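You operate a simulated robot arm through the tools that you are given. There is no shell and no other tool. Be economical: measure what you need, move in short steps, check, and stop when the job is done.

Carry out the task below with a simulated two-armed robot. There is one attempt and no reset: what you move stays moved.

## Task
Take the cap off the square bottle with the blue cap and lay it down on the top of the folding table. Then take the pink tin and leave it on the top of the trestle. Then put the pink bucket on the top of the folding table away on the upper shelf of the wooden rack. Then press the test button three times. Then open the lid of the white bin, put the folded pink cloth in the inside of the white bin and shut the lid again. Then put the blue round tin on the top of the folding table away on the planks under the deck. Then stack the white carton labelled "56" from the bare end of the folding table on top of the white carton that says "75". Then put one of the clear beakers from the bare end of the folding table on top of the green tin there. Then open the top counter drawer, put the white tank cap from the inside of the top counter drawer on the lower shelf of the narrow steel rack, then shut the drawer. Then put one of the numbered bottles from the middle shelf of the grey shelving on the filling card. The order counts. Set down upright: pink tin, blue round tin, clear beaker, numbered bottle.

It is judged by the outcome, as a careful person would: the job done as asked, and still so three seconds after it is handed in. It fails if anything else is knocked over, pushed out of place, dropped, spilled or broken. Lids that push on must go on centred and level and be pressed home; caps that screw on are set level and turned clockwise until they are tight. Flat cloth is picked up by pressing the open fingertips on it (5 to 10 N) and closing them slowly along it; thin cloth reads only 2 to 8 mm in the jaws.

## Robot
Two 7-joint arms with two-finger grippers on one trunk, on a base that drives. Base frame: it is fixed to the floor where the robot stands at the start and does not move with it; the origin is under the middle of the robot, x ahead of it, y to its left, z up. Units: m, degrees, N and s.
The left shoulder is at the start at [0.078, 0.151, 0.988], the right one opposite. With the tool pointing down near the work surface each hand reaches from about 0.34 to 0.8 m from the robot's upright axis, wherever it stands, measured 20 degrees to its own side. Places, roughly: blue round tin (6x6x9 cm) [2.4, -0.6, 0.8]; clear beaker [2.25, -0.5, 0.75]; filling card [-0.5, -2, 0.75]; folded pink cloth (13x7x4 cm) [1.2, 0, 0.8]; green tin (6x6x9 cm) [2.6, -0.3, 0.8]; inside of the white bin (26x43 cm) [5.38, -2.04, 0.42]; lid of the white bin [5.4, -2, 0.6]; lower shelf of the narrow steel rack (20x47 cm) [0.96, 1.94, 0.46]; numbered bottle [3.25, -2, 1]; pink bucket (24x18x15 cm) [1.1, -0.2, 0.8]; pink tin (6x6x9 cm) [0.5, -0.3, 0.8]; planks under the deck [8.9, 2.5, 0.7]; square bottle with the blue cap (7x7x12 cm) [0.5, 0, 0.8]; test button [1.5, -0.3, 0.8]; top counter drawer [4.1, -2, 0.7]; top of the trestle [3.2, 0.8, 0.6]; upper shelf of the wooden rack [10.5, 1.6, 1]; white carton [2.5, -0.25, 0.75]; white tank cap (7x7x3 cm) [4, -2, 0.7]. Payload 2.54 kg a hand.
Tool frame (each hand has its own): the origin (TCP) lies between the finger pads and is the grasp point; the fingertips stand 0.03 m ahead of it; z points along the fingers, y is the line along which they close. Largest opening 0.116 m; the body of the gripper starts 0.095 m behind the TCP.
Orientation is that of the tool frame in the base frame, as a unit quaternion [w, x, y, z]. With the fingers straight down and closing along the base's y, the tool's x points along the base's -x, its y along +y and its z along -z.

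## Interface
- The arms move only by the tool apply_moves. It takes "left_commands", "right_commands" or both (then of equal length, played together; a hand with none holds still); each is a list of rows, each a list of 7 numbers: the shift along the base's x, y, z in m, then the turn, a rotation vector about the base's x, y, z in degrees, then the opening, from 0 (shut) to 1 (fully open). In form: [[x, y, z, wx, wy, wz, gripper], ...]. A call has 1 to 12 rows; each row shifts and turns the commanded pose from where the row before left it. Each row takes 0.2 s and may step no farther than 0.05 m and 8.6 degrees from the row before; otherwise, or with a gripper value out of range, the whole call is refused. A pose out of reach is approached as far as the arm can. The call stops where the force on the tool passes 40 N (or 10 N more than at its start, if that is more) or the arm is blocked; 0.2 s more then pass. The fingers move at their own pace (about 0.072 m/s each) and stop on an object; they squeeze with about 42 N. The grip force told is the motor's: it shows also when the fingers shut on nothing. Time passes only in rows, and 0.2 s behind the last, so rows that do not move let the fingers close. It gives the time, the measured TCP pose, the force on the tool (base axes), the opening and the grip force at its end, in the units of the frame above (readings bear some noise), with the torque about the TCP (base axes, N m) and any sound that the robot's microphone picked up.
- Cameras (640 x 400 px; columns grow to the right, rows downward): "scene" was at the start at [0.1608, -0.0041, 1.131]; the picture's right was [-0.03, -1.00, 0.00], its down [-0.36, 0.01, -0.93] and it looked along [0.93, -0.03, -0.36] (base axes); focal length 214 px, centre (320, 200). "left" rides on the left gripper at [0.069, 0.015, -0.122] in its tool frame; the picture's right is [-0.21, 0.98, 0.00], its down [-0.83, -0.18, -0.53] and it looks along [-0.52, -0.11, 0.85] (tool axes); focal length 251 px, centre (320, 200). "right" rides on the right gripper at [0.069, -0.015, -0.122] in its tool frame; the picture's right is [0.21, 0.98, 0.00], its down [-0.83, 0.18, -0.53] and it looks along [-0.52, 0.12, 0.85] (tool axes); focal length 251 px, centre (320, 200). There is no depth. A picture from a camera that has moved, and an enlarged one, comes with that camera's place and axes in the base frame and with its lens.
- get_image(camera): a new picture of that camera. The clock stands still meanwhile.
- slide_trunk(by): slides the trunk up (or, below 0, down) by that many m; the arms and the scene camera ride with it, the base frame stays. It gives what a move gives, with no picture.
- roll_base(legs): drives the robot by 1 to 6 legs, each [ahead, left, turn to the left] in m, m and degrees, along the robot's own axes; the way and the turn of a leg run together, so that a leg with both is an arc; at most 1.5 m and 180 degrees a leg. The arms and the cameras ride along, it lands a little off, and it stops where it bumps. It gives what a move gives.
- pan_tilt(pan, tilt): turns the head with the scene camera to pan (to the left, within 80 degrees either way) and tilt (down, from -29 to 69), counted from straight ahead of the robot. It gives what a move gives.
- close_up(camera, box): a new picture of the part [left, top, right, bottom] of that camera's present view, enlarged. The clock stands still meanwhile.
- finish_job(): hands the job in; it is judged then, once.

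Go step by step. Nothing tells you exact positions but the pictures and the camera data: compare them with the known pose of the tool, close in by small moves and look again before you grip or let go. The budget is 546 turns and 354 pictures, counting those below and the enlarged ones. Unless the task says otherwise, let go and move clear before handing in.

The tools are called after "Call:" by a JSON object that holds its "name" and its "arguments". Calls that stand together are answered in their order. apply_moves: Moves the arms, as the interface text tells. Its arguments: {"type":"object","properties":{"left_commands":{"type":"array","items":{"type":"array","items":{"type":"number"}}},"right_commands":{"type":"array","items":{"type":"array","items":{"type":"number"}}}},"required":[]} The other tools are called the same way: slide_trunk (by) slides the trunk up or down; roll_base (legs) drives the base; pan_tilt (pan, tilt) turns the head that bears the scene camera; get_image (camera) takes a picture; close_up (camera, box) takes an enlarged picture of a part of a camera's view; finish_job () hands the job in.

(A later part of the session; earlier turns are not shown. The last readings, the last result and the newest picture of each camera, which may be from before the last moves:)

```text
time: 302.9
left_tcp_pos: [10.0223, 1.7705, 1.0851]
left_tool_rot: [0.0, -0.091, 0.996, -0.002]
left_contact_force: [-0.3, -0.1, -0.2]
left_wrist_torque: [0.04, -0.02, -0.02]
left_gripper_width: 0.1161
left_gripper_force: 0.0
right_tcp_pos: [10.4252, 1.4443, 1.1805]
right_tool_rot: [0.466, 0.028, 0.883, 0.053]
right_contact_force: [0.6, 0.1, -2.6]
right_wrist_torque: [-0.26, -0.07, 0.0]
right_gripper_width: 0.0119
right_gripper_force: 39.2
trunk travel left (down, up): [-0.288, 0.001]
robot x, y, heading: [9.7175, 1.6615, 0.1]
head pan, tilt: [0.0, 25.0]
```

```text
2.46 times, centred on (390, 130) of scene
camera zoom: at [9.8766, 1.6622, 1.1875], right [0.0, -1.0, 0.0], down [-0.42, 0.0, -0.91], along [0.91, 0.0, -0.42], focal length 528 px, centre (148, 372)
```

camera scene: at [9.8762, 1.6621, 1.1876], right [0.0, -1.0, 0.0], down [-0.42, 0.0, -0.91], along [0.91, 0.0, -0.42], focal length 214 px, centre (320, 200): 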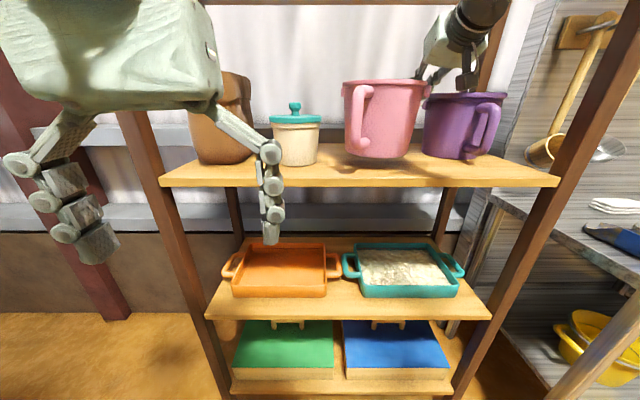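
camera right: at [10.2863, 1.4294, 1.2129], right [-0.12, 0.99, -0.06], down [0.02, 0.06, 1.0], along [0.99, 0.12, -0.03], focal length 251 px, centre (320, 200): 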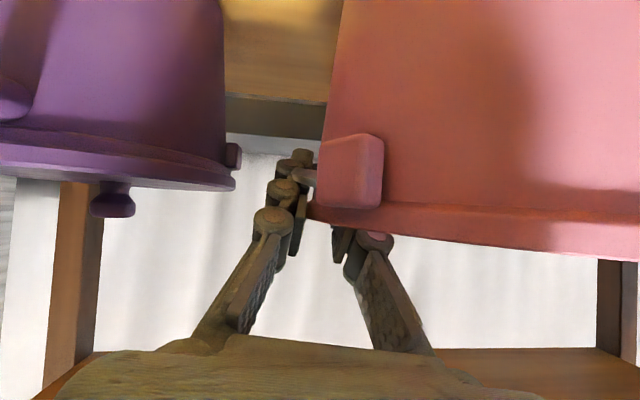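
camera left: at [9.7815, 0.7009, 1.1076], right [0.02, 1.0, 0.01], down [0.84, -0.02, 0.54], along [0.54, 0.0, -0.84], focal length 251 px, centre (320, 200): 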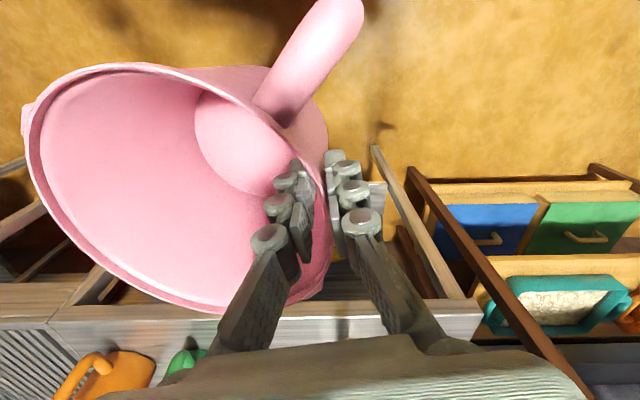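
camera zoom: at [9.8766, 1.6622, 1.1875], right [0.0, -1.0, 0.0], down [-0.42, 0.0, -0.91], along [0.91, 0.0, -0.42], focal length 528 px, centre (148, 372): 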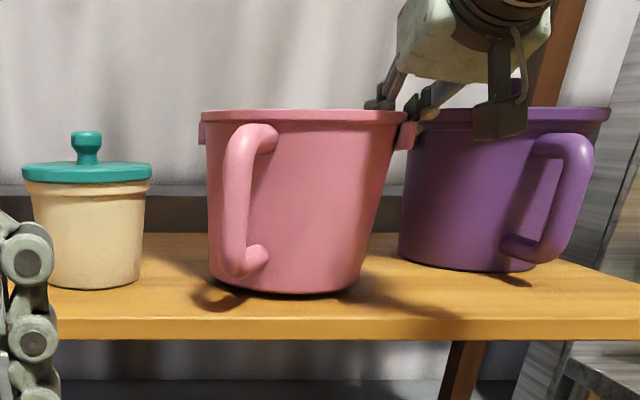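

Call:
{"name": "apply_moves", "arguments": {"right_commands": [[0, 0, -0.003, 0, 0, 0, 0], [0, 0, -0.003, 0, 0, 0, 0], [0, 0, 0, 0, 0, 0, 0]]}}

Call:
{"name": "apply_moves", "arguments": {"right_commands": [[0, 0, -0.003, 0, 0, 0, 0], [0, 0, -0.003, 0, 0, 0, 0], [0, 0, 0, 0, 0, 0, 0]]}}

Call:
{"name": "close_up", "arguments": {"camera": "scene", "box": [260, 60, 520, 200]}}

```text
time: 303.7
left_tcp_pos: [10.021, 1.7697, 1.0852]
left_tool_rot: [0.001, -0.09, 0.996, -0.002]
left_contact_force: [0.5, 0.5, 0.2]
left_wrist_torque: [-0.02, -0.01, 0.0]
left_gripper_width: 0.1158
left_gripper_force: 0.0
right_tcp_pos: [10.4262, 1.4459, 1.1753]
right_tool_rot: [0.467, 0.028, 0.882, 0.053]
right_contact_force: [1.0, 0.4, 0.4]
right_wrist_torque: [-0.17, -0.2, -0.03]
right_gripper_width: 0.012
right_gripper_force: 38.9
trunk travel left (down, up): [-0.288, 0.001]
robot x, y, heading: [9.7156, 1.663, 0.1]
head pan, tilt: [0.0, 25.0]
```

```text
time: 304.5
left_tcp_pos: [10.0205, 1.7708, 1.0863]
left_tool_rot: [0.001, -0.091, 0.996, -0.002]
left_contact_force: [0.3, -0.4, -0.1]
left_wrist_torque: [0.01, 0.0, -0.02]
left_gripper_width: 0.1162
left_gripper_force: 0.1
right_tcp_pos: [10.4252, 1.4447, 1.1758]
right_tool_rot: [0.471, 0.028, 0.88, 0.053]
right_contact_force: [6.3, -4.2, 24.7]
right_wrist_torque: [-0.25, -0.2, -0.03]
right_gripper_width: 0.0124
right_gripper_force: 39.4
trunk travel left (down, up): [-0.288, 0.001]
robot x, y, heading: [9.7145, 1.6636, 0.1]
head pan, tilt: [0.0, 25.0]
```

```text
2.46 times, centred on (390, 130) of scene
camera zoom: at [9.8747, 1.6626, 1.1881], right [0.0, -1.0, 0.0], down [-0.42, 0.0, -0.91], along [0.91, 0.0, -0.42], focal length 528 px, centre (148, 372)
```

zoom: 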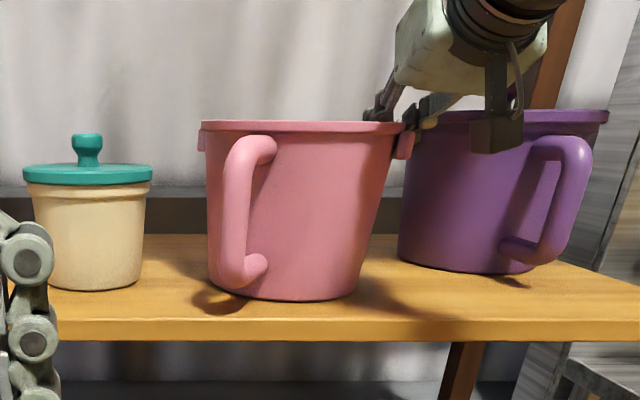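

Contact made. I'll ease, open a little and withdraw along the tool axis.

Call:
{"name": "apply_moves", "arguments": {"right_commands": [[0, 0, 0.002, 0, 0, 0, 0], [0, 0, 0, 0, 0, 0, 0.2], [0, 0, 0, 0, 0, 0, 0.32], [0, 0, 0, 0, 0, 0, 0.32], [0, 0, 0.01, 0, 0, 0, 0.32], [-0.015, 0, 0.012, 0, 0, 0, 0.32], [-0.02, 0, 0.015, 0, 0, 0, 0.32]]}}

Call:
{"name": "close_up", "arguments": {"camera": "scene", "box": [260, 60, 520, 200]}}

Call:
{"name": "get_image", "arguments": {"camera": "right"}}

```text
time: 306.1
left_tcp_pos: [10.0205, 1.7717, 1.0855]
left_tool_rot: [0.001, -0.09, 0.996, -0.001]
left_contact_force: [0.1, 0.2, -0.5]
left_wrist_torque: [0.0, -0.01, 0.0]
left_gripper_width: 0.116
left_gripper_force: 0.0
right_tcp_pos: [10.3894, 1.4444, 1.2072]
right_tool_rot: [0.466, 0.028, 0.883, 0.053]
right_contact_force: [-0.5, 0.1, 0.3]
right_wrist_torque: [0.01, 0.0, -0.02]
right_gripper_width: 0.0372
right_gripper_force: 0.0
trunk travel left (down, up): [-0.288, 0.001]
robot x, y, heading: [9.7172, 1.6646, -0.2]
head pan, tilt: [0.0, 25.0]
```

```text
2.46 times, centred on (390, 130) of scene
camera zoom: at [9.8758, 1.6622, 1.1876], right [0.0, -1.0, 0.0], down [-0.42, 0.0, -0.91], along [0.91, 0.0, -0.42], focal length 528 px, centre (148, 372)
```

zoom: 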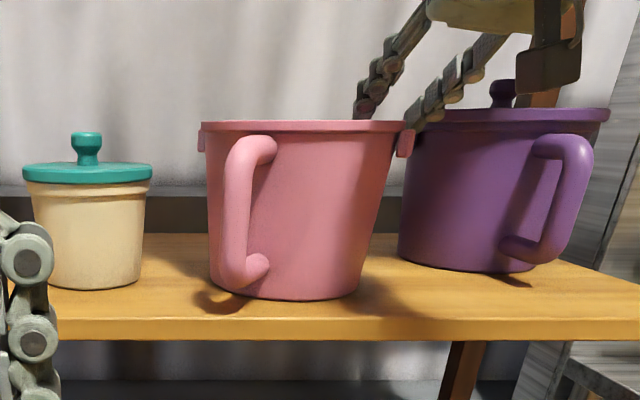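

```text
244 pictures are left
camera right: at [10.2502, 1.43, 1.2172], right [-0.12, 0.99, -0.06], down [0.02, 0.06, 1.0], along [0.99, 0.12, -0.03], focal length 251 px, centre (320, 200)
```

right: 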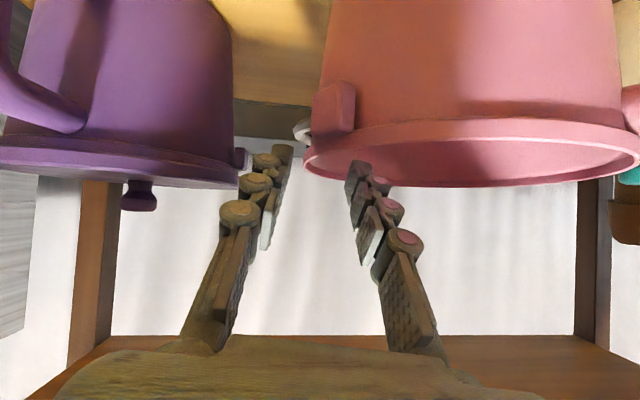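

The bucket stands well on the shelf. I'll withdraw straight back.

Call:
{"name": "apply_moves", "arguments": {"right_commands": [[-0.02, 0.002, 0.012, 0, 0, 0, 0.32], [-0.03, 0.002, 0.01, 0, 0, 0, 0.32], [-0.04, 0, 0, 0, 0, 0, 0.32], [-0.04, 0, 0, 0, 0, 0, 0.32]]}}

Call:
{"name": "roll_base", "arguments": {"legs": [[-0.2, 0, 0]]}}

Call:
{"name": "get_image", "arguments": {"camera": "scene"}}

```text
time: 307.1
left_tcp_pos: [10.0216, 1.7698, 1.0848]
left_tool_rot: [0.001, -0.09, 0.996, -0.001]
left_contact_force: [0.0, -0.1, 0.5]
left_wrist_torque: [-0.01, 0.0, 0.01]
left_gripper_width: 0.1161
left_gripper_force: 0.0
right_tcp_pos: [10.2585, 1.4484, 1.2302]
right_tool_rot: [0.466, 0.028, 0.883, 0.054]
right_contact_force: [0.0, -1.0, 0.0]
right_wrist_torque: [-0.01, -0.02, -0.02]
right_gripper_width: 0.0373
right_gripper_force: 0.1
trunk travel left (down, up): [-0.288, 0.001]
robot x, y, heading: [9.7165, 1.6632, 0.1]
head pan, tilt: [0.0, 25.0]
```

```text
time: 308.7
left_tcp_pos: [9.824, 1.7683, 1.0863]
left_tool_rot: [0.001, -0.089, 0.996, -0.002]
left_contact_force: [-0.6, -0.1, -1.1]
left_wrist_torque: [-0.01, 0.01, -0.02]
left_gripper_width: 0.1158
left_gripper_force: 0.2
right_tcp_pos: [10.0599, 1.4462, 1.2303]
right_tool_rot: [0.465, 0.029, 0.883, 0.054]
right_contact_force: [0.3, 0.3, 0.5]
right_wrist_torque: [0.0, 0.0, 0.01]
right_gripper_width: 0.0372
right_gripper_force: 0.0
trunk travel left (down, up): [-0.288, 0.001]
robot x, y, heading: [9.5169, 1.6617, 0.2]
head pan, tilt: [0.0, 25.0]
```

```text
243 pictures are left
camera scene: at [9.6765, 1.6617, 1.1877], right [0.0, -1.0, 0.0], down [-0.42, 0.0, -0.91], along [0.91, 0.0, -0.42], focal length 214 px, centre (320, 200)
```

scene: 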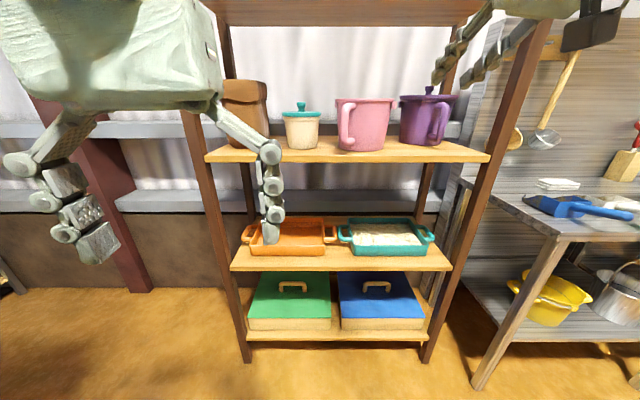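

The bucket is done. Next is the test button, back at the folding table. I'll restore the right arm to a compact tool-down pose first and lower the trunk.

Call:
{"name": "apply_moves", "arguments": {"right_commands": [[-0.015, 0.003, -0.01, -6.5, 0, 0, 0.32], [-0.015, 0.003, -0.01, 0, 6.9, 0, 0.32], [-0.015, 0.003, -0.012, 0, 6.9, 0, 0.32], [-0.015, 0.003, -0.012, 0, 6.9, 0, 0.32], [-0.015, 0.003, -0.012, 0, 6.9, 0, 0.32], [-0.015, 0.003, -0.012, 0, 6.9, 0, 0.32], [-0.015, 0.003, -0.012, 0, 6.9, 0, 0.32], [-0.015, 0.003, -0.012, 0, 6.9, 0, 0.32], [-0.01, 0.003, -0.01, 0, 6.9, 0, 0.32]]}}

Call:
{"name": "pan_tilt", "arguments": {"pan": 78, "tilt": 25}}

Call:
{"name": "get_image", "arguments": {"camera": "scene"}}

```text
time: 310.7
left_tcp_pos: [9.8238, 1.7696, 1.0859]
left_tool_rot: [0.001, -0.09, 0.996, -0.001]
left_contact_force: [-0.8, -0.4, 0.2]
left_wrist_torque: [0.01, 0.01, -0.01]
left_gripper_width: 0.1159
left_gripper_force: 0.1
right_tcp_pos: [9.9317, 1.4726, 1.1276]
right_tool_rot: [0.003, 0.003, 1.0, 0.001]
right_contact_force: [0.6, -0.1, -0.2]
right_wrist_torque: [0.01, 0.01, 0.01]
right_gripper_width: 0.0372
right_gripper_force: 0.2
trunk travel left (down, up): [-0.288, 0.001]
robot x, y, heading: [9.5163, 1.6631, 0.3]
head pan, tilt: [0.0, 25.0]
```

```text
time: 312.2
left_tcp_pos: [9.8229, 1.7704, 1.0861]
left_tool_rot: [-0.001, -0.089, 0.996, -0.002]
left_contact_force: [0.7, 0.4, -0.4]
left_wrist_torque: [0.01, -0.03, -0.05]
left_gripper_width: 0.1159
left_gripper_force: 0.0
right_tcp_pos: [9.9304, 1.4738, 1.1271]
right_tool_rot: [0.005, 0.003, 1.0, 0.001]
right_contact_force: [0.1, 0.1, 0.4]
right_wrist_torque: [0.0, 0.04, -0.01]
right_gripper_width: 0.0372
right_gripper_force: 0.2
trunk travel left (down, up): [-0.288, 0.001]
robot x, y, heading: [9.5175, 1.6678, 0.0]
head pan, tilt: [78.0, 25.0]
```

```text
242 pictures are left
camera scene: at [9.6043, 1.7518, 1.1875], right [0.98, -0.21, 0.0], down [-0.09, -0.41, -0.91], along [0.19, 0.89, -0.42], focal length 214 px, centre (320, 200)
```

scene: 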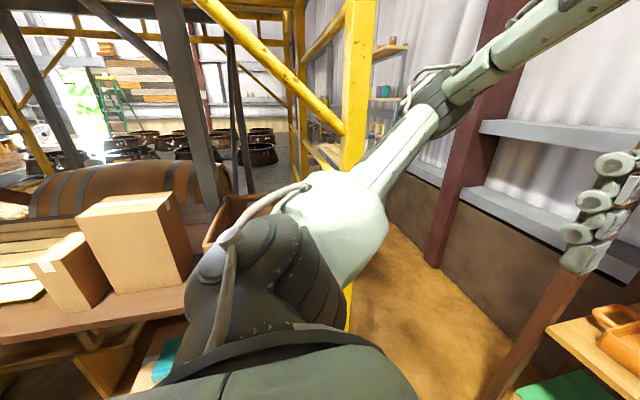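

I noted the planks area for later. Driving back down the lane now, then turning to face −x.

Call:
{"name": "roll_base", "arguments": {"legs": [[0.02, -1.45, 0], [0, -1.42, 0], [0, 0, 90], [0, 0, 90]]}}

Call:
{"name": "pan_tilt", "arguments": {"pan": 0, "tilt": 20}}

Call:
{"name": "slide_trunk", "arguments": {"by": -0.063}}

Call:
{"name": "get_image", "arguments": {"camera": "scene"}}

```text
time: 347.6
left_tcp_pos: [9.2706, -1.3277, 1.0859]
left_tool_rot: [-0.002, 0.995, 0.098, 0.0]
left_contact_force: [-0.5, -0.2, 0.4]
left_wrist_torque: [0.0, -0.03, 0.01]
left_gripper_width: 0.1159
left_gripper_force: 0.0
right_tcp_pos: [9.1571, -1.0337, 1.127]
right_tool_rot: [0.0, 1.0, 0.005, -0.004]
right_contact_force: [-0.2, -0.5, 0.0]
right_wrist_torque: [-0.03, -0.01, -0.01]
right_gripper_width: 0.0372
right_gripper_force: 0.1
trunk travel left (down, up): [-0.288, 0.001]
robot x, y, heading: [9.5719, -1.2163, -179.0]
head pan, tilt: [78.0, 25.0]
```

```text
time: 349.1
left_tcp_pos: [9.2705, -1.3268, 1.0856]
left_tool_rot: [-0.001, 0.995, 0.098, -0.001]
left_contact_force: [0.2, -0.3, -0.1]
left_wrist_torque: [-0.02, 0.01, -0.02]
left_gripper_width: 0.1161
left_gripper_force: 0.1
right_tcp_pos: [9.1577, -1.0323, 1.1277]
right_tool_rot: [0.001, 1.0, 0.006, -0.004]
right_contact_force: [0.3, -0.2, -0.7]
right_wrist_torque: [0.0, 0.02, -0.02]
right_gripper_width: 0.037
right_gripper_force: 0.1
trunk travel left (down, up): [-0.288, 0.001]
robot x, y, heading: [9.5718, -1.2148, -179.1]
head pan, tilt: [0.0, 20.0]
```

```text
time: 350.2
left_tcp_pos: [9.2701, -1.3273, 1.0235]
left_tool_rot: [-0.002, 0.995, 0.098, -0.001]
left_contact_force: [0.7, 0.9, -0.2]
left_wrist_torque: [-0.02, -0.02, 0.02]
left_gripper_width: 0.1158
left_gripper_force: 0.1
right_tcp_pos: [9.1563, -1.0344, 1.0658]
right_tool_rot: [0.0, 1.0, 0.005, -0.004]
right_contact_force: [-0.5, 0.5, -0.5]
right_wrist_torque: [0.0, 0.0, 0.04]
right_gripper_width: 0.0372
right_gripper_force: 0.1
trunk travel left (down, up): [-0.225, 0.064]
robot x, y, heading: [9.574, -1.2163, -179.1]
head pan, tilt: [0.0, 20.0]
```

```text
241 pictures are left
camera scene: at [9.4131, -1.2198, 1.1327], right [-0.02, 1.0, 0.0], down [0.34, 0.01, -0.94], along [-0.94, -0.02, -0.34], focal length 214 px, centre (320, 200)
```

scene: 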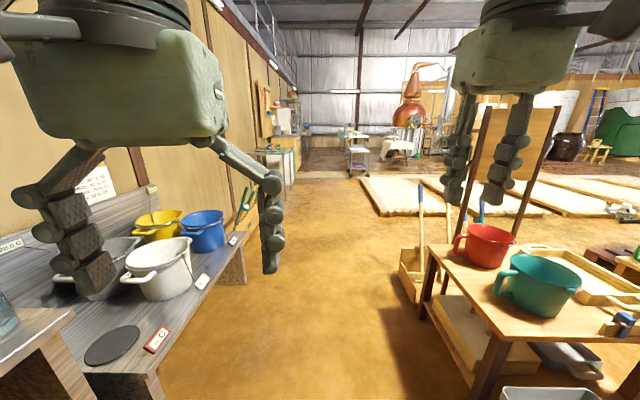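

Call:
{"name": "roll_base", "arguments": {"legs": [[1.5, 0, -0.9], [1.5, 0, 0], [1.5, 0, 0]]}}

Call:
{"name": "get_image", "arguments": {"camera": "scene"}}

```text
time: 371.6
left_tcp_pos: [4.77, -1.3172, 1.0217]
left_tool_rot: [-0.002, 0.996, 0.088, 0.001]
left_contact_force: [0.6, -0.5, -0.4]
left_wrist_torque: [0.03, -0.02, 0.04]
left_gripper_width: 0.1162
left_gripper_force: 0.1
right_tcp_pos: [4.6636, -1.0206, 1.065]
right_tool_rot: [0.001, 1.0, -0.005, -0.003]
right_contact_force: [1.2, 0.2, -0.1]
right_wrist_torque: [0.0, 0.0, -0.01]
right_gripper_width: 0.037
right_gripper_force: 0.1
trunk travel left (down, up): [-0.225, 0.064]
robot x, y, heading: [5.0763, -1.2132, 179.8]
head pan, tilt: [0.0, 20.0]
```

```text
240 pictures are left
camera scene: at [4.9158, -1.2127, 1.1326], right [0.0, 1.0, 0.0], down [0.34, 0.0, -0.94], along [-0.94, 0.0, -0.34], focal length 214 px, centre (320, 200)
```

scene: 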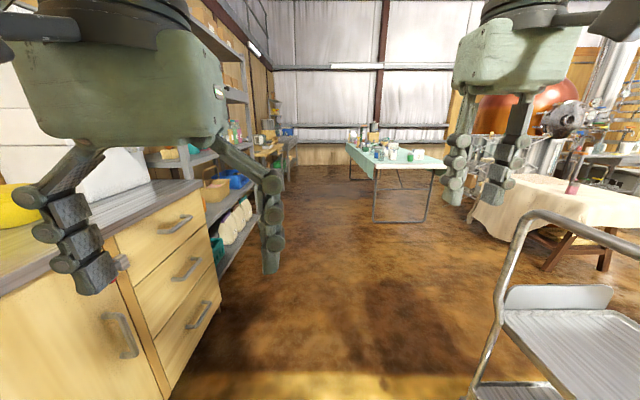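

Call:
{"name": "roll_base", "arguments": {"legs": [[1.5, 0, 0.2], [1.5, 0, 0], [0.6, 0, 0], [0, 0, -90]]}}

Call:
{"name": "pan_tilt", "arguments": {"pan": 0, "tilt": 40}}

Call:
{"name": "get_image", "arguments": {"camera": "scene"}}

```text
time: 393.1
left_tcp_pos: [1.3664, -0.901, 1.0219]
left_tool_rot: [-0.001, 0.764, -0.646, 0.001]
left_contact_force: [0.1, -0.5, 0.4]
left_wrist_torque: [0.0, 0.0, 0.04]
left_gripper_width: 0.1162
left_gripper_force: 0.0
right_tcp_pos: [1.6639, -0.7979, 1.0641]
right_tool_rot: [0.002, -0.7, 0.714, 0.003]
right_contact_force: [0.2, -0.7, 0.1]
right_wrist_torque: [-0.04, 0.01, -0.01]
right_gripper_width: 0.0371
right_gripper_force: 0.0
trunk travel left (down, up): [-0.225, 0.064]
robot x, y, heading: [1.4686, -1.2069, 89.6]
head pan, tilt: [0.0, 20.0]
```

```text
time: 393.9
left_tcp_pos: [1.3657, -0.9013, 1.0232]
left_tool_rot: [-0.001, 0.764, -0.645, 0.001]
left_contact_force: [-0.3, 0.2, -1.0]
left_wrist_torque: [0.01, 0.0, 0.01]
left_gripper_width: 0.1159
left_gripper_force: 0.1
right_tcp_pos: [1.6635, -0.7962, 1.0657]
right_tool_rot: [0.003, -0.701, 0.713, 0.004]
right_contact_force: [-0.9, 0.5, 0.2]
right_wrist_torque: [-0.05, -0.01, -0.04]
right_gripper_width: 0.037
right_gripper_force: 0.1
trunk travel left (down, up): [-0.225, 0.064]
robot x, y, heading: [1.4692, -1.2075, 89.3]
head pan, tilt: [0.0, 40.0]
```

```text
239 pictures are left
camera scene: at [1.4708, -1.0565, 1.1013], right [1.0, -0.01, 0.0], down [-0.01, -0.64, -0.77], along [0.01, 0.77, -0.64], focal length 214 px, centre (320, 200)
```

scene: 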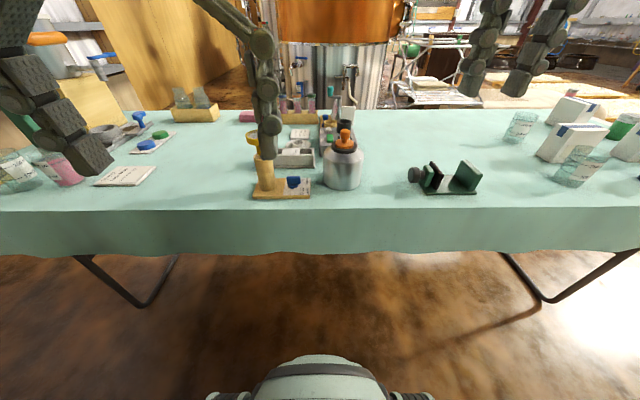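

Call:
{"name": "close_up", "arguments": {"camera": "scene", "box": [235, 85, 405, 205]}}

```text
3.33 times, centred on (320, 145) of scene
camera zoom: at [1.4708, -1.0565, 1.1013], right [1.0, -0.01, 0.0], down [-0.01, -0.64, -0.77], along [0.01, 0.77, -0.64], focal length 715 px, centre (320, 383)
```

zoom: 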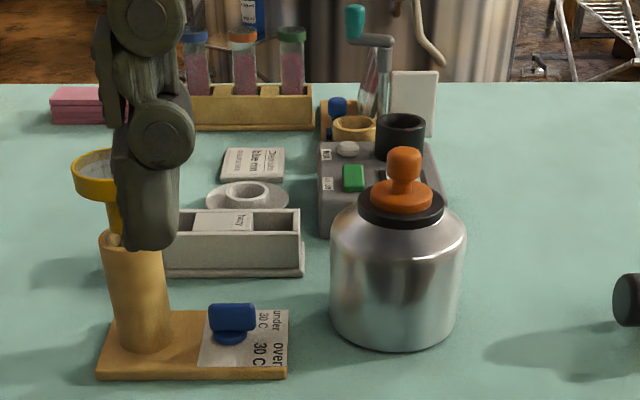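

Call:
{"name": "roll_base", "arguments": {"legs": [[0.24, 0.14, 0.5]]}}

Call:
{"name": "get_image", "arguments": {"camera": "right"}}

```text
time: 395.9
left_tcp_pos: [1.2249, -0.6609, 1.0231]
left_tool_rot: [-0.002, 0.767, -0.642, 0.002]
left_contact_force: [-0.1, 0.1, 0.3]
left_wrist_torque: [0.0, 0.01, -0.01]
left_gripper_width: 0.1161
left_gripper_force: 0.1
right_tcp_pos: [1.5209, -0.5528, 1.0647]
right_tool_rot: [0.002, -0.704, 0.71, 0.002]
right_contact_force: [0.4, 0.1, -0.1]
right_wrist_torque: [-0.01, 0.0, 0.03]
right_gripper_width: 0.037
right_gripper_force: 0.0
trunk travel left (down, up): [-0.225, 0.064]
robot x, y, heading: [1.3316, -0.9681, 90.0]
head pan, tilt: [0.0, 40.0]
```

```text
237 pictures are left
camera right: at [1.5357, -0.6218, 1.1856], right [-0.98, -0.21, 0.0], down [-0.17, 0.82, 0.54], along [-0.11, 0.53, -0.84], focal length 251 px, centre (320, 200)
```

right: 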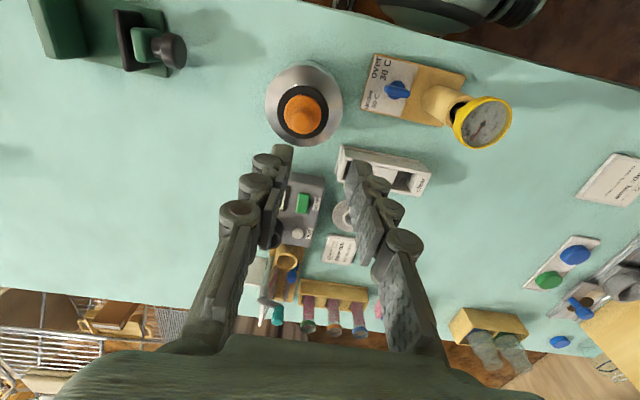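

Call:
{"name": "close_up", "arguments": {"camera": "right", "box": [260, 160, 360, 260]}}

Call:
{"name": "close_up", "arguments": {"camera": "scene", "box": [360, 80, 480, 200]}}

```text
4.00 times, centred on (310, 210) of right
camera zoom: at [1.5357, -0.6218, 1.1856], right [-0.98, -0.21, 0.0], down [-0.17, 0.82, 0.54], along [-0.11, 0.53, -0.84], focal length 1006 px, centre (360, 160)
```

zoom: 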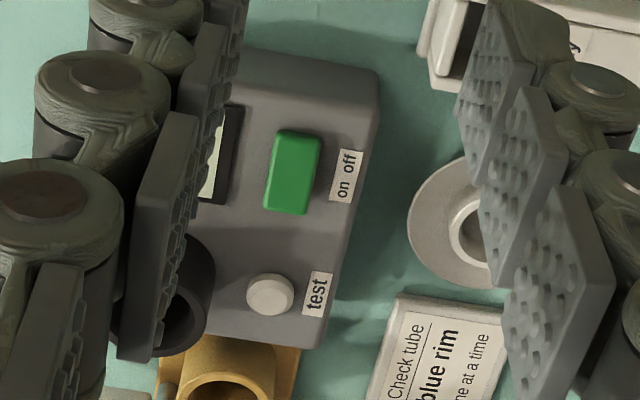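

```text
3.33 times, centred on (420, 140) of scene
camera zoom: at [1.3304, -0.8149, 1.1011], right [1.0, 0.0, 0.0], down [0.0, -0.64, -0.77], along [0.0, 0.77, -0.64], focal length 715 px, centre (-13, 400)
```

zoom: 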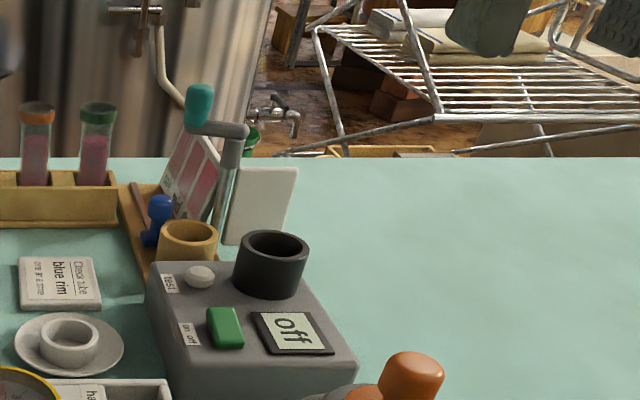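

The test button is the white round one at about (1.512, -0.277, 0.79). I'll close the right hand, turn it 86° so it clears the black socket, and move over.

Call:
{"name": "apply_moves", "arguments": {"right_commands": [[0, 0.015, 0, 0, 0, -8.6, 0], [0, 0.02, 0, 0, 0, -8.6, 0], [0, 0.02, 0, 0, 0, -8.6, 0], [0, 0.02, -0.005, 0, 0, -8.6, 0], [0, 0.02, -0.005, 0, 0, -8.6, 0], [0, 0.02, -0.01, 0, 0, -8.6, 0], [0, 0.02, -0.01, 0, 0, -8.6, 0], [0, 0.02, -0.01, 0, 0, -8.6, 0], [-0.005, 0.02, -0.01, 0, 0, -8.6, 0], [-0.004, 0.02, -0.01, 0, 0, -8.6, 0]]}}

Call:
{"name": "get_image", "arguments": {"camera": "right"}}

Call:
{"name": "get_image", "arguments": {"camera": "scene"}}

```text
time: 398.1
left_tcp_pos: [1.2257, -0.6608, 1.0226]
left_tool_rot: [-0.002, 0.767, -0.642, 0.0]
left_contact_force: [-0.8, -0.3, 0.6]
left_wrist_torque: [0.03, 0.0, -0.01]
left_gripper_width: 0.116
left_gripper_force: 0.0
right_tcp_pos: [1.533, -0.3727, 1.0276]
right_tool_rot: [0.004, -0.053, 0.999, 0.002]
right_contact_force: [-0.5, 0.3, 1.2]
right_wrist_torque: [-0.01, -0.02, 0.04]
right_gripper_width: 0.0
right_gripper_force: 28.8
right hand out of reach, approached as far as the arm can: row 10
trunk travel left (down, up): [-0.225, 0.064]
robot x, y, heading: [1.331, -0.9688, 89.7]
head pan, tilt: [0.0, 40.0]
```

```text
234 pictures are left
camera right: at [1.4658, -0.3939, 1.1503], right [-0.32, 0.95, 0.0], down [0.8, 0.27, 0.54], along [0.51, 0.17, -0.84], focal length 251 px, centre (320, 200)
```

right: 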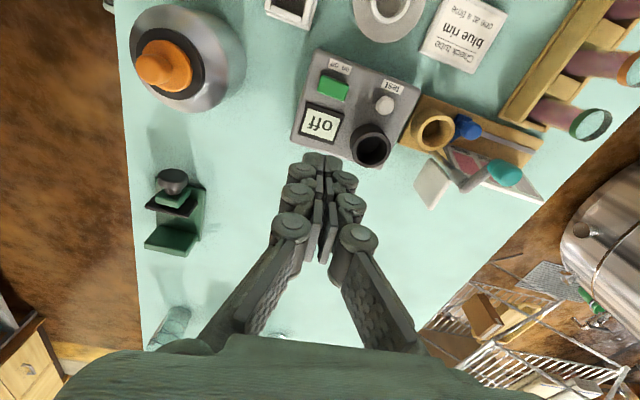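

```text
233 pictures are left
camera scene: at [1.3305, -0.8159, 1.1014], right [1.0, 0.0, 0.0], down [0.0, -0.64, -0.77], along [0.0, 0.77, -0.64], focal length 214 px, centre (320, 200)
```

scene: 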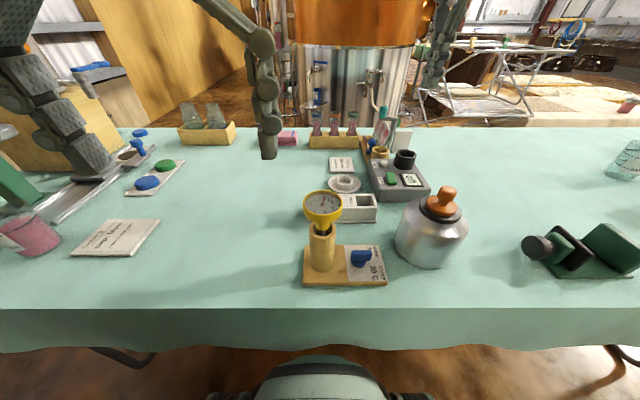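

Call:
{"name": "apply_moves", "arguments": {"right_commands": [[-0.004, 0.015, -0.03, 0, 0, 0, 0], [-0.006, 0.025, -0.03, 0, 0, 0, 0], [-0.006, 0.025, -0.03, 0, 0, 0, 0], [-0.006, 0.025, -0.02, 0, 0, 0, 0]]}}

Call:
{"name": "get_image", "arguments": {"camera": "right"}}

Call:
{"name": "close_up", "arguments": {"camera": "scene", "box": [330, 90, 470, 210]}}

```text
time: 399.1
left_tcp_pos: [1.2252, -0.6609, 1.0227]
left_tool_rot: [-0.002, 0.766, -0.643, 0.001]
left_contact_force: [0.2, -0.5, -0.2]
left_wrist_torque: [-0.01, -0.02, -0.02]
left_gripper_width: 0.1156
left_gripper_force: 0.0
right_tcp_pos: [1.5435, -0.3227, 0.9097]
right_tool_rot: [0.003, -0.031, 1.0, 0.003]
right_contact_force: [0.5, -0.2, -0.9]
right_wrist_torque: [-0.02, 0.02, -0.02]
right_gripper_width: 0.0
right_gripper_force: 28.8
right hand out of reach, approached as far as the arm can: row 1, 2, 3, 4
trunk travel left (down, up): [-0.225, 0.064]
robot x, y, heading: [1.3319, -0.9674, 90.0]
head pan, tilt: [0.0, 40.0]
```

```text
232 pictures are left
camera right: at [1.4749, -0.3408, 1.0298], right [-0.27, 0.96, 0.0], down [0.81, 0.23, 0.54], along [0.52, 0.15, -0.84], focal length 251 px, centre (320, 200)
```

right: 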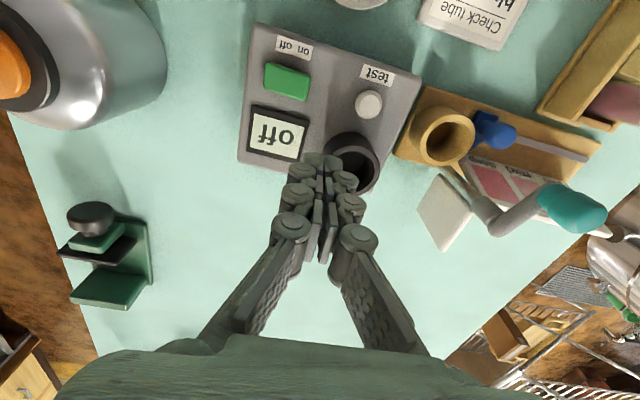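

```text
3.33 times, centred on (400, 150) of scene
camera zoom: at [1.3307, -0.8149, 1.1011], right [1.0, 0.0, 0.0], down [0.0, -0.64, -0.77], along [0.0, 0.77, -0.64], focal length 715 px, centre (53, 367)
```

zoom: 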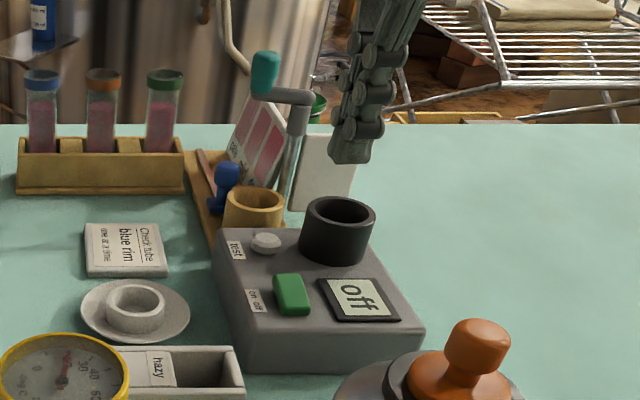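

The reach is at its limit; I'll shift the base a little.

Call:
{"name": "roll_base", "arguments": {"legs": [[0.05, 0.03, 0]]}}

Call:
{"name": "get_image", "arguments": {"camera": "right"}}

Call:
{"name": "close_up", "arguments": {"camera": "scene", "box": [330, 90, 470, 210]}}

```text
time: 400.1
left_tcp_pos: [1.1945, -0.6116, 1.0232]
left_tool_rot: [-0.001, 0.767, -0.642, 0.002]
left_contact_force: [0.2, -0.1, 0.3]
left_wrist_torque: [0.0, 0.02, -0.02]
left_gripper_width: 0.1157
left_gripper_force: 0.1
right_tcp_pos: [1.5126, -0.2727, 0.9093]
right_tool_rot: [0.003, -0.03, 1.0, 0.001]
right_contact_force: [-0.1, 0.2, -0.4]
right_wrist_torque: [-0.02, 0.01, 0.03]
right_gripper_width: 0.0004
right_gripper_force: 28.4
trunk travel left (down, up): [-0.225, 0.064]
robot x, y, heading: [1.2978, -0.9187, 89.9]
head pan, tilt: [0.0, 40.0]
```

```text
230 pictures are left
camera right: at [1.4443, -0.291, 1.0302], right [-0.27, 0.96, 0.0], down [0.81, 0.23, 0.54], along [0.52, 0.15, -0.84], focal length 251 px, centre (320, 200)
```

right: 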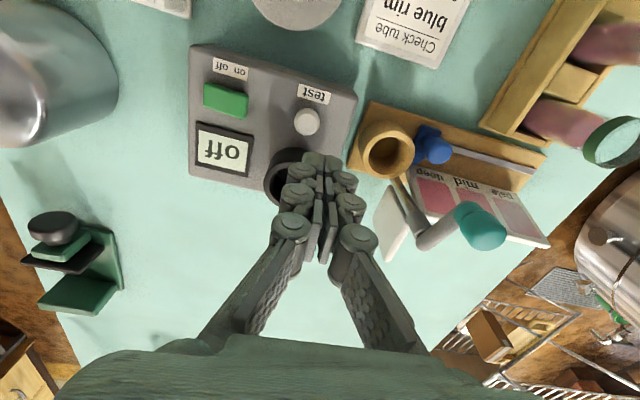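

```text
3.33 times, centred on (400, 150) of scene
camera zoom: at [1.3005, -0.7651, 1.1011], right [1.0, 0.0, 0.0], down [0.0, -0.64, -0.77], along [0.0, 0.77, -0.64], focal length 715 px, centre (53, 367)
```

zoom: 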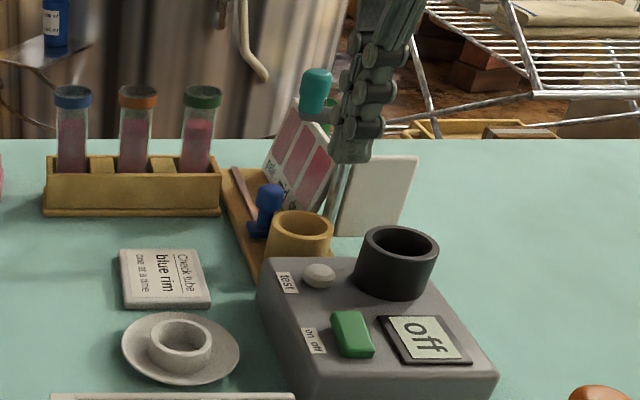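

Call:
{"name": "apply_moves", "arguments": {"right_commands": [[-0.005, -0.002, -0.02, 0, 0, 0, 0], [0, 0, -0.025, 0, 0, 0, 0], [0, 0, -0.025, 0, 0, 0, 0]]}}

Call:
{"name": "close_up", "arguments": {"camera": "scene", "box": [330, 90, 470, 210]}}

Call:
{"name": "close_up", "arguments": {"camera": "right", "box": [220, 80, 420, 240]}}

```text
time: 400.9
left_tcp_pos: [1.1954, -0.6109, 1.0225]
left_tool_rot: [-0.002, 0.767, -0.642, 0.001]
left_contact_force: [-0.5, -0.6, -0.2]
left_wrist_torque: [-0.01, 0.01, 0.0]
left_gripper_width: 0.116
left_gripper_force: 0.2
right_tcp_pos: [1.5085, -0.2759, 0.8399]
right_tool_rot: [0.004, -0.031, 1.0, 0.002]
right_contact_force: [0.1, 0.1, -0.3]
right_wrist_torque: [0.02, -0.01, -0.02]
right_gripper_width: 0.0
right_gripper_force: 28.9
trunk travel left (down, up): [-0.225, 0.064]
robot x, y, heading: [1.299, -0.9166, 90.0]
head pan, tilt: [0.0, 40.0]
```

```text
3.33 times, centred on (400, 150) of scene
camera zoom: at [1.3008, -0.7654, 1.1012], right [1.0, 0.0, 0.0], down [0.0, -0.64, -0.77], along [0.0, 0.77, -0.64], focal length 715 px, centre (53, 367)
```

zoom: 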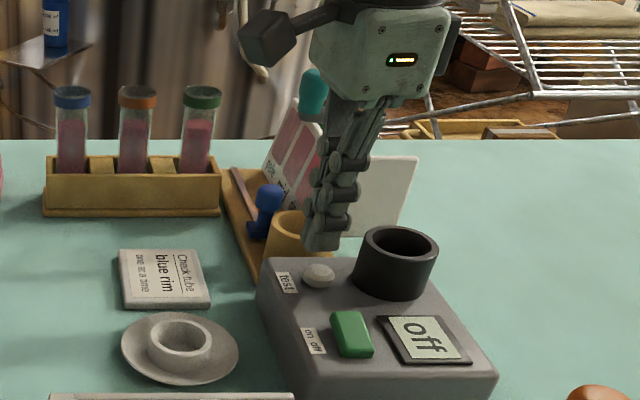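

```text
2.50 times, centred on (320, 160) of right
camera zoom: at [1.4399, -0.2939, 0.9601], right [-0.27, 0.96, 0.0], down [0.81, 0.23, 0.54], along [0.52, 0.15, -0.84], focal length 629 px, centre (320, 300)
```

zoom: 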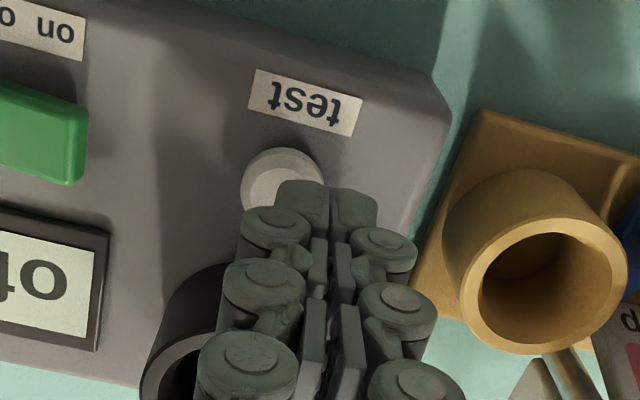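

The tip is just above the button. I'll press slowly to find contact.

Call:
{"name": "apply_moves", "arguments": {"right_commands": [[0.001, -0.001, -0.01, 0, 0, 0, 0], [0, 0, -0.005, 0, 0, 0, 0], [0, 0, -0.003, 0, 0, 0, 0], [0, 0, 0, 0, 0, 0, 0]]}}

```text
time: 401.9
left_tcp_pos: [1.1951, -0.6107, 1.0232]
left_tool_rot: [-0.001, 0.767, -0.641, 0.0]
left_contact_force: [0.4, -0.3, -0.1]
left_wrist_torque: [0.0, -0.01, -0.01]
left_gripper_width: 0.1159
left_gripper_force: 0.0
right_tcp_pos: [1.5086, -0.2771, 0.8215]
right_tool_rot: [0.004, -0.031, 1.0, 0.002]
right_contact_force: [0.5, 0.8, 0.8]
right_wrist_torque: [0.02, 0.02, 0.03]
right_gripper_width: 0.0001
right_gripper_force: 29.0
trunk travel left (down, up): [-0.225, 0.064]
robot x, y, heading: [1.3013, -0.9178, 89.8]
head pan, tilt: [0.0, 40.0]
```

Call:
{"name": "apply_moves", "arguments": {"right_commands": [[0, 0, -0.003, 0, 0, 0, 0], [0, 0, -0.002, 0, 0, 0, 0], [0, 0, 0, 0, 0, 0, 0]]}}

Call:
{"name": "close_up", "arguments": {"camera": "scene", "box": [360, 140, 460, 215]}}

```text
time: 402.7
left_tcp_pos: [1.1944, -0.6115, 1.0229]
left_tool_rot: [-0.002, 0.768, -0.641, 0.001]
left_contact_force: [-0.1, -0.7, -0.3]
left_wrist_torque: [0.01, 0.02, 0.01]
left_gripper_width: 0.1159
left_gripper_force: 0.1
right_tcp_pos: [1.5095, -0.2769, 0.8179]
right_tool_rot: [0.004, -0.03, 1.0, 0.003]
right_contact_force: [0.6, 0.6, 3.9]
right_wrist_torque: [0.01, -0.01, 0.02]
right_gripper_width: 0.0059
right_gripper_force: 29.0
trunk travel left (down, up): [-0.225, 0.064]
robot x, y, heading: [1.2988, -0.9178, 90.0]
head pan, tilt: [0.0, 40.0]
heard: click
```

```text
5.33 times, centred on (410, 178) of scene
camera zoom: at [1.3006, -0.7658, 1.1013], right [1.0, 0.0, 0.0], down [0.0, -0.64, -0.77], along [0.0, 0.77, -0.64], focal length 1144 px, centre (-160, 320)
```

zoom: 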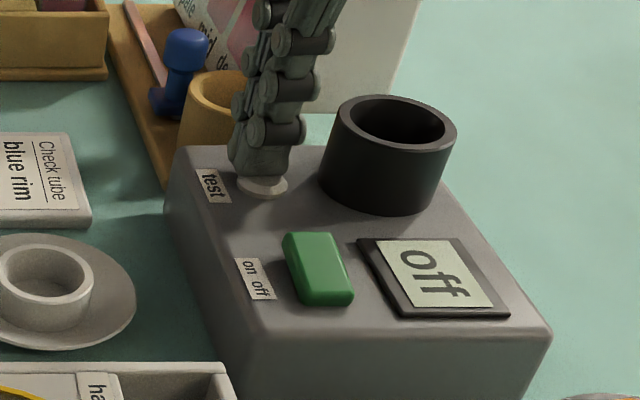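

Heard a click: press one. Lift and press again.

Call:
{"name": "apply_moves", "arguments": {"right_commands": [[0, 0, 0.012, 0, 0, 0, 0], [0, 0, 0, 0, 0, 0, 0], [0, 0, 0, 0, 0, 0, 0]]}}

Call:
{"name": "apply_moves", "arguments": {"right_commands": [[0, 0, -0.007, 0, 0, 0, 0], [0, 0, -0.003, 0, 0, 0, 0], [0, 0, -0.002, 0, 0, 0, 0], [0, 0, 0, 0, 0, 0, 0]]}}

```text
time: 403.5
left_tcp_pos: [1.1935, -0.611, 1.0228]
left_tool_rot: [-0.002, 0.767, -0.642, 0.001]
left_contact_force: [-1.0, -0.1, 1.5]
left_wrist_torque: [0.0, 0.0, -0.01]
left_gripper_width: 0.116
left_gripper_force: 0.0
right_tcp_pos: [1.5099, -0.2747, 0.8288]
right_tool_rot: [0.004, -0.031, 1.0, 0.001]
right_contact_force: [0.1, 0.2, -0.1]
right_wrist_torque: [-0.01, -0.01, -0.02]
right_gripper_width: 0.0
right_gripper_force: 28.7
trunk travel left (down, up): [-0.225, 0.064]
robot x, y, heading: [1.3016, -0.9218, 89.9]
head pan, tilt: [0.0, 40.0]
```

```text
time: 404.5
left_tcp_pos: [1.1947, -0.6112, 1.0237]
left_tool_rot: [-0.002, 0.767, -0.641, 0.001]
left_contact_force: [0.0, -0.3, 0.3]
left_wrist_torque: [-0.02, -0.03, 0.03]
left_gripper_width: 0.1159
left_gripper_force: 0.0
right_tcp_pos: [1.5085, -0.2766, 0.817]
right_tool_rot: [0.003, -0.03, 1.0, 0.003]
right_contact_force: [1.0, 2.1, 3.8]
right_wrist_torque: [0.06, -0.01, 0.0]
right_gripper_width: 0.0056
right_gripper_force: 28.5
trunk travel left (down, up): [-0.225, 0.064]
robot x, y, heading: [1.2984, -0.9147, 90.1]
head pan, tilt: [0.0, 40.0]
heard: click
```

Second click. Once more, then rise clear.

Call:
{"name": "apply_moves", "arguments": {"right_commands": [[0, 0, 0.012, 0, 0, 0, 0], [0, 0, 0, 0, 0, 0, 0], [0, 0, 0, 0, 0, 0, 0]]}}

Call:
{"name": "apply_moves", "arguments": {"right_commands": [[0, 0, -0.007, 0, 0, 0, 0], [0, 0, -0.003, 0, 0, 0, 0], [0, 0, -0.002, 0, 0, 0, 0], [0, 0, 0, 0, 0, 0, 0]]}}

Call:
{"name": "apply_moves", "arguments": {"right_commands": [[0, 0, 0.02, 0, 0, 0, 0], [0, 0, 0.03, 0, 0, 0, 0], [0, 0, 0.03, 0, 0, 0, 0]]}}

Call:
{"name": "get_image", "arguments": {"camera": "scene"}}

```text
time: 405.3
left_tcp_pos: [1.1945, -0.6107, 1.0222]
left_tool_rot: [-0.002, 0.767, -0.641, 0.0]
left_contact_force: [-0.3, 0.1, 0.1]
left_wrist_torque: [-0.04, -0.02, 0.03]
left_gripper_width: 0.1159
left_gripper_force: 0.0
right_tcp_pos: [1.5088, -0.2761, 0.8291]
right_tool_rot: [0.004, -0.03, 1.0, 0.002]
right_contact_force: [-0.7, -0.7, 0.4]
right_wrist_torque: [0.04, 0.04, -0.01]
right_gripper_width: 0.0
right_gripper_force: 28.9
trunk travel left (down, up): [-0.225, 0.064]
robot x, y, heading: [1.3043, -0.9146, 90.0]
head pan, tilt: [0.0, 40.0]
```

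```text
time: 406.3
left_tcp_pos: [1.1948, -0.6114, 1.0233]
left_tool_rot: [-0.002, 0.767, -0.641, 0.0]
left_contact_force: [-0.1, 0.0, -0.2]
left_wrist_torque: [-0.01, -0.02, 0.01]
left_gripper_width: 0.1157
left_gripper_force: 0.1
right_tcp_pos: [1.5093, -0.2769, 0.8178]
right_tool_rot: [0.003, -0.031, 1.0, 0.002]
right_contact_force: [1.0, 0.3, 3.8]
right_wrist_torque: [-0.02, -0.04, -0.01]
right_gripper_width: 0.006
right_gripper_force: 28.2
trunk travel left (down, up): [-0.225, 0.064]
robot x, y, heading: [1.2988, -0.9185, 89.9]
head pan, tilt: [0.0, 40.0]
heard: click
```

```text
time: 407.1
left_tcp_pos: [1.196, -0.6107, 1.023]
left_tool_rot: [-0.002, 0.767, -0.641, 0.0]
left_contact_force: [-0.3, 0.9, 0.9]
left_wrist_torque: [0.02, -0.01, 0.02]
left_gripper_width: 0.116
left_gripper_force: 0.1
right_tcp_pos: [1.5089, -0.276, 0.8979]
right_tool_rot: [0.003, -0.031, 1.0, 0.002]
right_contact_force: [0.6, -0.1, 0.9]
right_wrist_torque: [0.02, -0.03, -0.01]
right_gripper_width: 0.0
right_gripper_force: 28.5
trunk travel left (down, up): [-0.225, 0.064]
robot x, y, heading: [1.2994, -0.9173, 89.7]
head pan, tilt: [0.0, 40.0]
```

```text
225 pictures are left
camera scene: at [1.3007, -0.7656, 1.1012], right [1.0, 0.0, 0.0], down [0.0, -0.64, -0.77], along [0.0, 0.77, -0.64], focal length 214 px, centre (320, 200)
```

scene: 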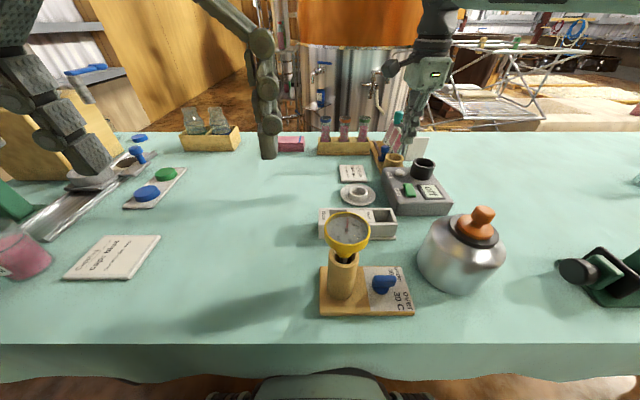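

Three clicks were heard. Next is the folded pink cloth at about (1.195, -0.035), 4 cm high. I'll retract the right hand, rotate the left, and shift so the left hand can reach it.

Call:
{"name": "apply_moves", "arguments": {"right_commands": [[0, -0.02, 0.04, 0, 0, 8.5, 0], [0, -0.02, 0.04, 0, 0, 8.5, 0], [0, -0.03, 0.03, 0, 0, 8.5, 0], [0, -0.03, 0.03, 0, 0, 8.5, 0], [0, -0.035, 0.02, 0, 0, 8.5, 0], [0, -0.035, 0, 0, 0, 8.5, 0], [0, -0.035, 0, 0, 0, 8.5, 0], [0, -0.035, 0, 0, 0, 8.5, 0], [0.01, -0.035, 0, 0, 0, 8.5, 0], [0.01, 0, 0, 0, 0, 8.5, 0]], "left_commands": [[0, 0, 0, 0, 0, 8, 1], [0, 0, 0, 0, 0, 8, 1], [0, 0, 0, 0, 0, 8, 1], [0, 0, 0, 0, 0, 8, 1], [0, 0, 0, 0, 0, 8, 1], [0, 0, 0, 0, 0, 8, 1], [0, 0, 0, 0, 0, 8, 1], [0, 0, 0, 0, 0, 8, 1], [0, 0, 0, 0, 0, 8, 1], [0, 0, 0, 0, 0, 8, 1]]}}

```text
time: 409.3
left_tcp_pos: [1.1951, -0.6105, 1.0231]
left_tool_rot: [-0.002, 1.0, 0.002, -0.001]
left_contact_force: [-0.8, -0.5, -0.8]
left_wrist_torque: [0.01, -0.01, 0.03]
left_gripper_width: 0.1162
left_gripper_force: 0.0
right_tcp_pos: [1.5296, -0.5508, 1.0573]
right_tool_rot: [0.0, -0.699, 0.715, 0.004]
right_contact_force: [0.2, -0.7, -0.1]
right_wrist_torque: [0.02, 0.01, 0.03]
right_gripper_width: 0.0
right_gripper_force: 28.6
trunk travel left (down, up): [-0.225, 0.064]
robot x, y, heading: [1.2992, -0.9191, 90.0]
head pan, tilt: [0.0, 40.0]
```

Call:
{"name": "roll_base", "arguments": {"legs": [[0, -0.14, 0], [0.1, 0, 0]]}}

Call:
{"name": "get_image", "arguments": {"camera": "scene"}}

```text
time: 412.0
left_tcp_pos: [1.3363, -0.5121, 1.0228]
left_tool_rot: [-0.001, 1.0, 0.0, -0.001]
left_contact_force: [-0.5, 0.5, -0.7]
left_wrist_torque: [-0.03, -0.02, 0.01]
left_gripper_width: 0.1159
left_gripper_force: 0.2
right_tcp_pos: [1.6714, -0.4516, 1.0563]
right_tool_rot: [0.002, -0.697, 0.717, 0.004]
right_contact_force: [0.0, 0.4, 0.3]
right_wrist_torque: [-0.01, 0.01, -0.02]
right_gripper_width: 0.0
right_gripper_force: 28.3
trunk travel left (down, up): [-0.225, 0.064]
robot x, y, heading: [1.4427, -0.821, 90.1]
head pan, tilt: [0.0, 40.0]
```

```text
224 pictures are left
camera scene: at [1.4422, -0.6663, 1.101], right [1.0, 0.0, 0.0], down [0.0, -0.64, -0.77], along [0.0, 0.77, -0.64], focal length 214 px, centre (320, 200)
```

scene: 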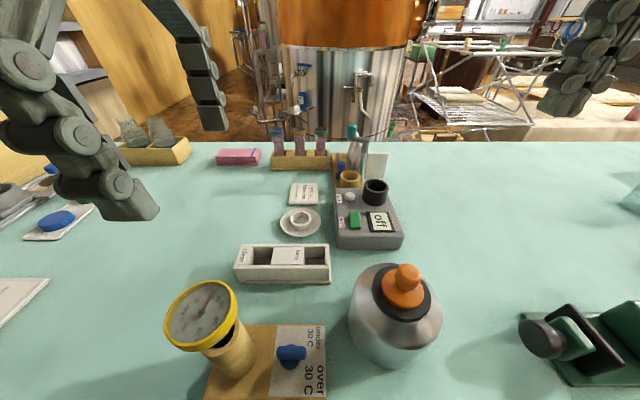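

Call:
{"name": "apply_moves", "arguments": {"left_commands": [[-0.014, 0.042, 0, 0, 0, 0, 1], [-0.014, 0.042, 0, 0, 0, 0, 1], [-0.014, 0.042, -0.01, 0, 0, 0, 1], [-0.014, 0.042, -0.015, 0, 0, 0, 1], [-0.014, 0.042, -0.015, 0, 0, 0, 1], [-0.014, 0.042, -0.015, 0, 0, 0, 1], [-0.014, 0.042, -0.015, 0, 0, 0, 1], [-0.014, 0.042, -0.015, 0, 0, 0, 1], [-0.014, 0.042, -0.015, 0, 0, 0, 1], [-0.014, 0.042, -0.015, 0, 0, 0, 1], [-0.012, 0.04, -0.015, 0, 0, 0, 1]]}}

Call:
{"name": "get_image", "arguments": {"camera": "left"}}

```text
time: 414.4
left_tcp_pos: [1.1862, -0.0651, 0.8973]
left_tool_rot: [-0.002, 1.0, -0.001, -0.002]
left_contact_force: [-0.3, 0.0, -0.2]
left_wrist_torque: [-0.05, 0.04, 0.01]
left_gripper_width: 0.1158
left_gripper_force: 0.1
left hand out of reach, approached as far as the arm can: row 11
right_tcp_pos: [1.671, -0.4528, 1.0577]
right_tool_rot: [0.002, -0.697, 0.717, 0.003]
right_contact_force: [-1.7, 0.0, 0.2]
right_wrist_torque: [-0.07, -0.16, -0.01]
right_gripper_width: 0.0
right_gripper_force: 28.2
trunk travel left (down, up): [-0.225, 0.064]
robot x, y, heading: [1.4456, -0.8163, 89.9]
head pan, tilt: [0.0, 40.0]
```

```text
223 pictures are left
camera left: at [1.2552, -0.0806, 1.0185], right [-0.22, -0.98, 0.0], down [-0.82, 0.18, 0.54], along [-0.52, 0.12, -0.84], focal length 251 px, centre (320, 200)
```

left: 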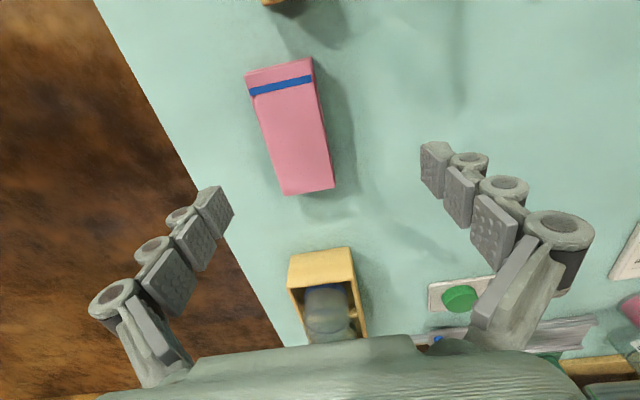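

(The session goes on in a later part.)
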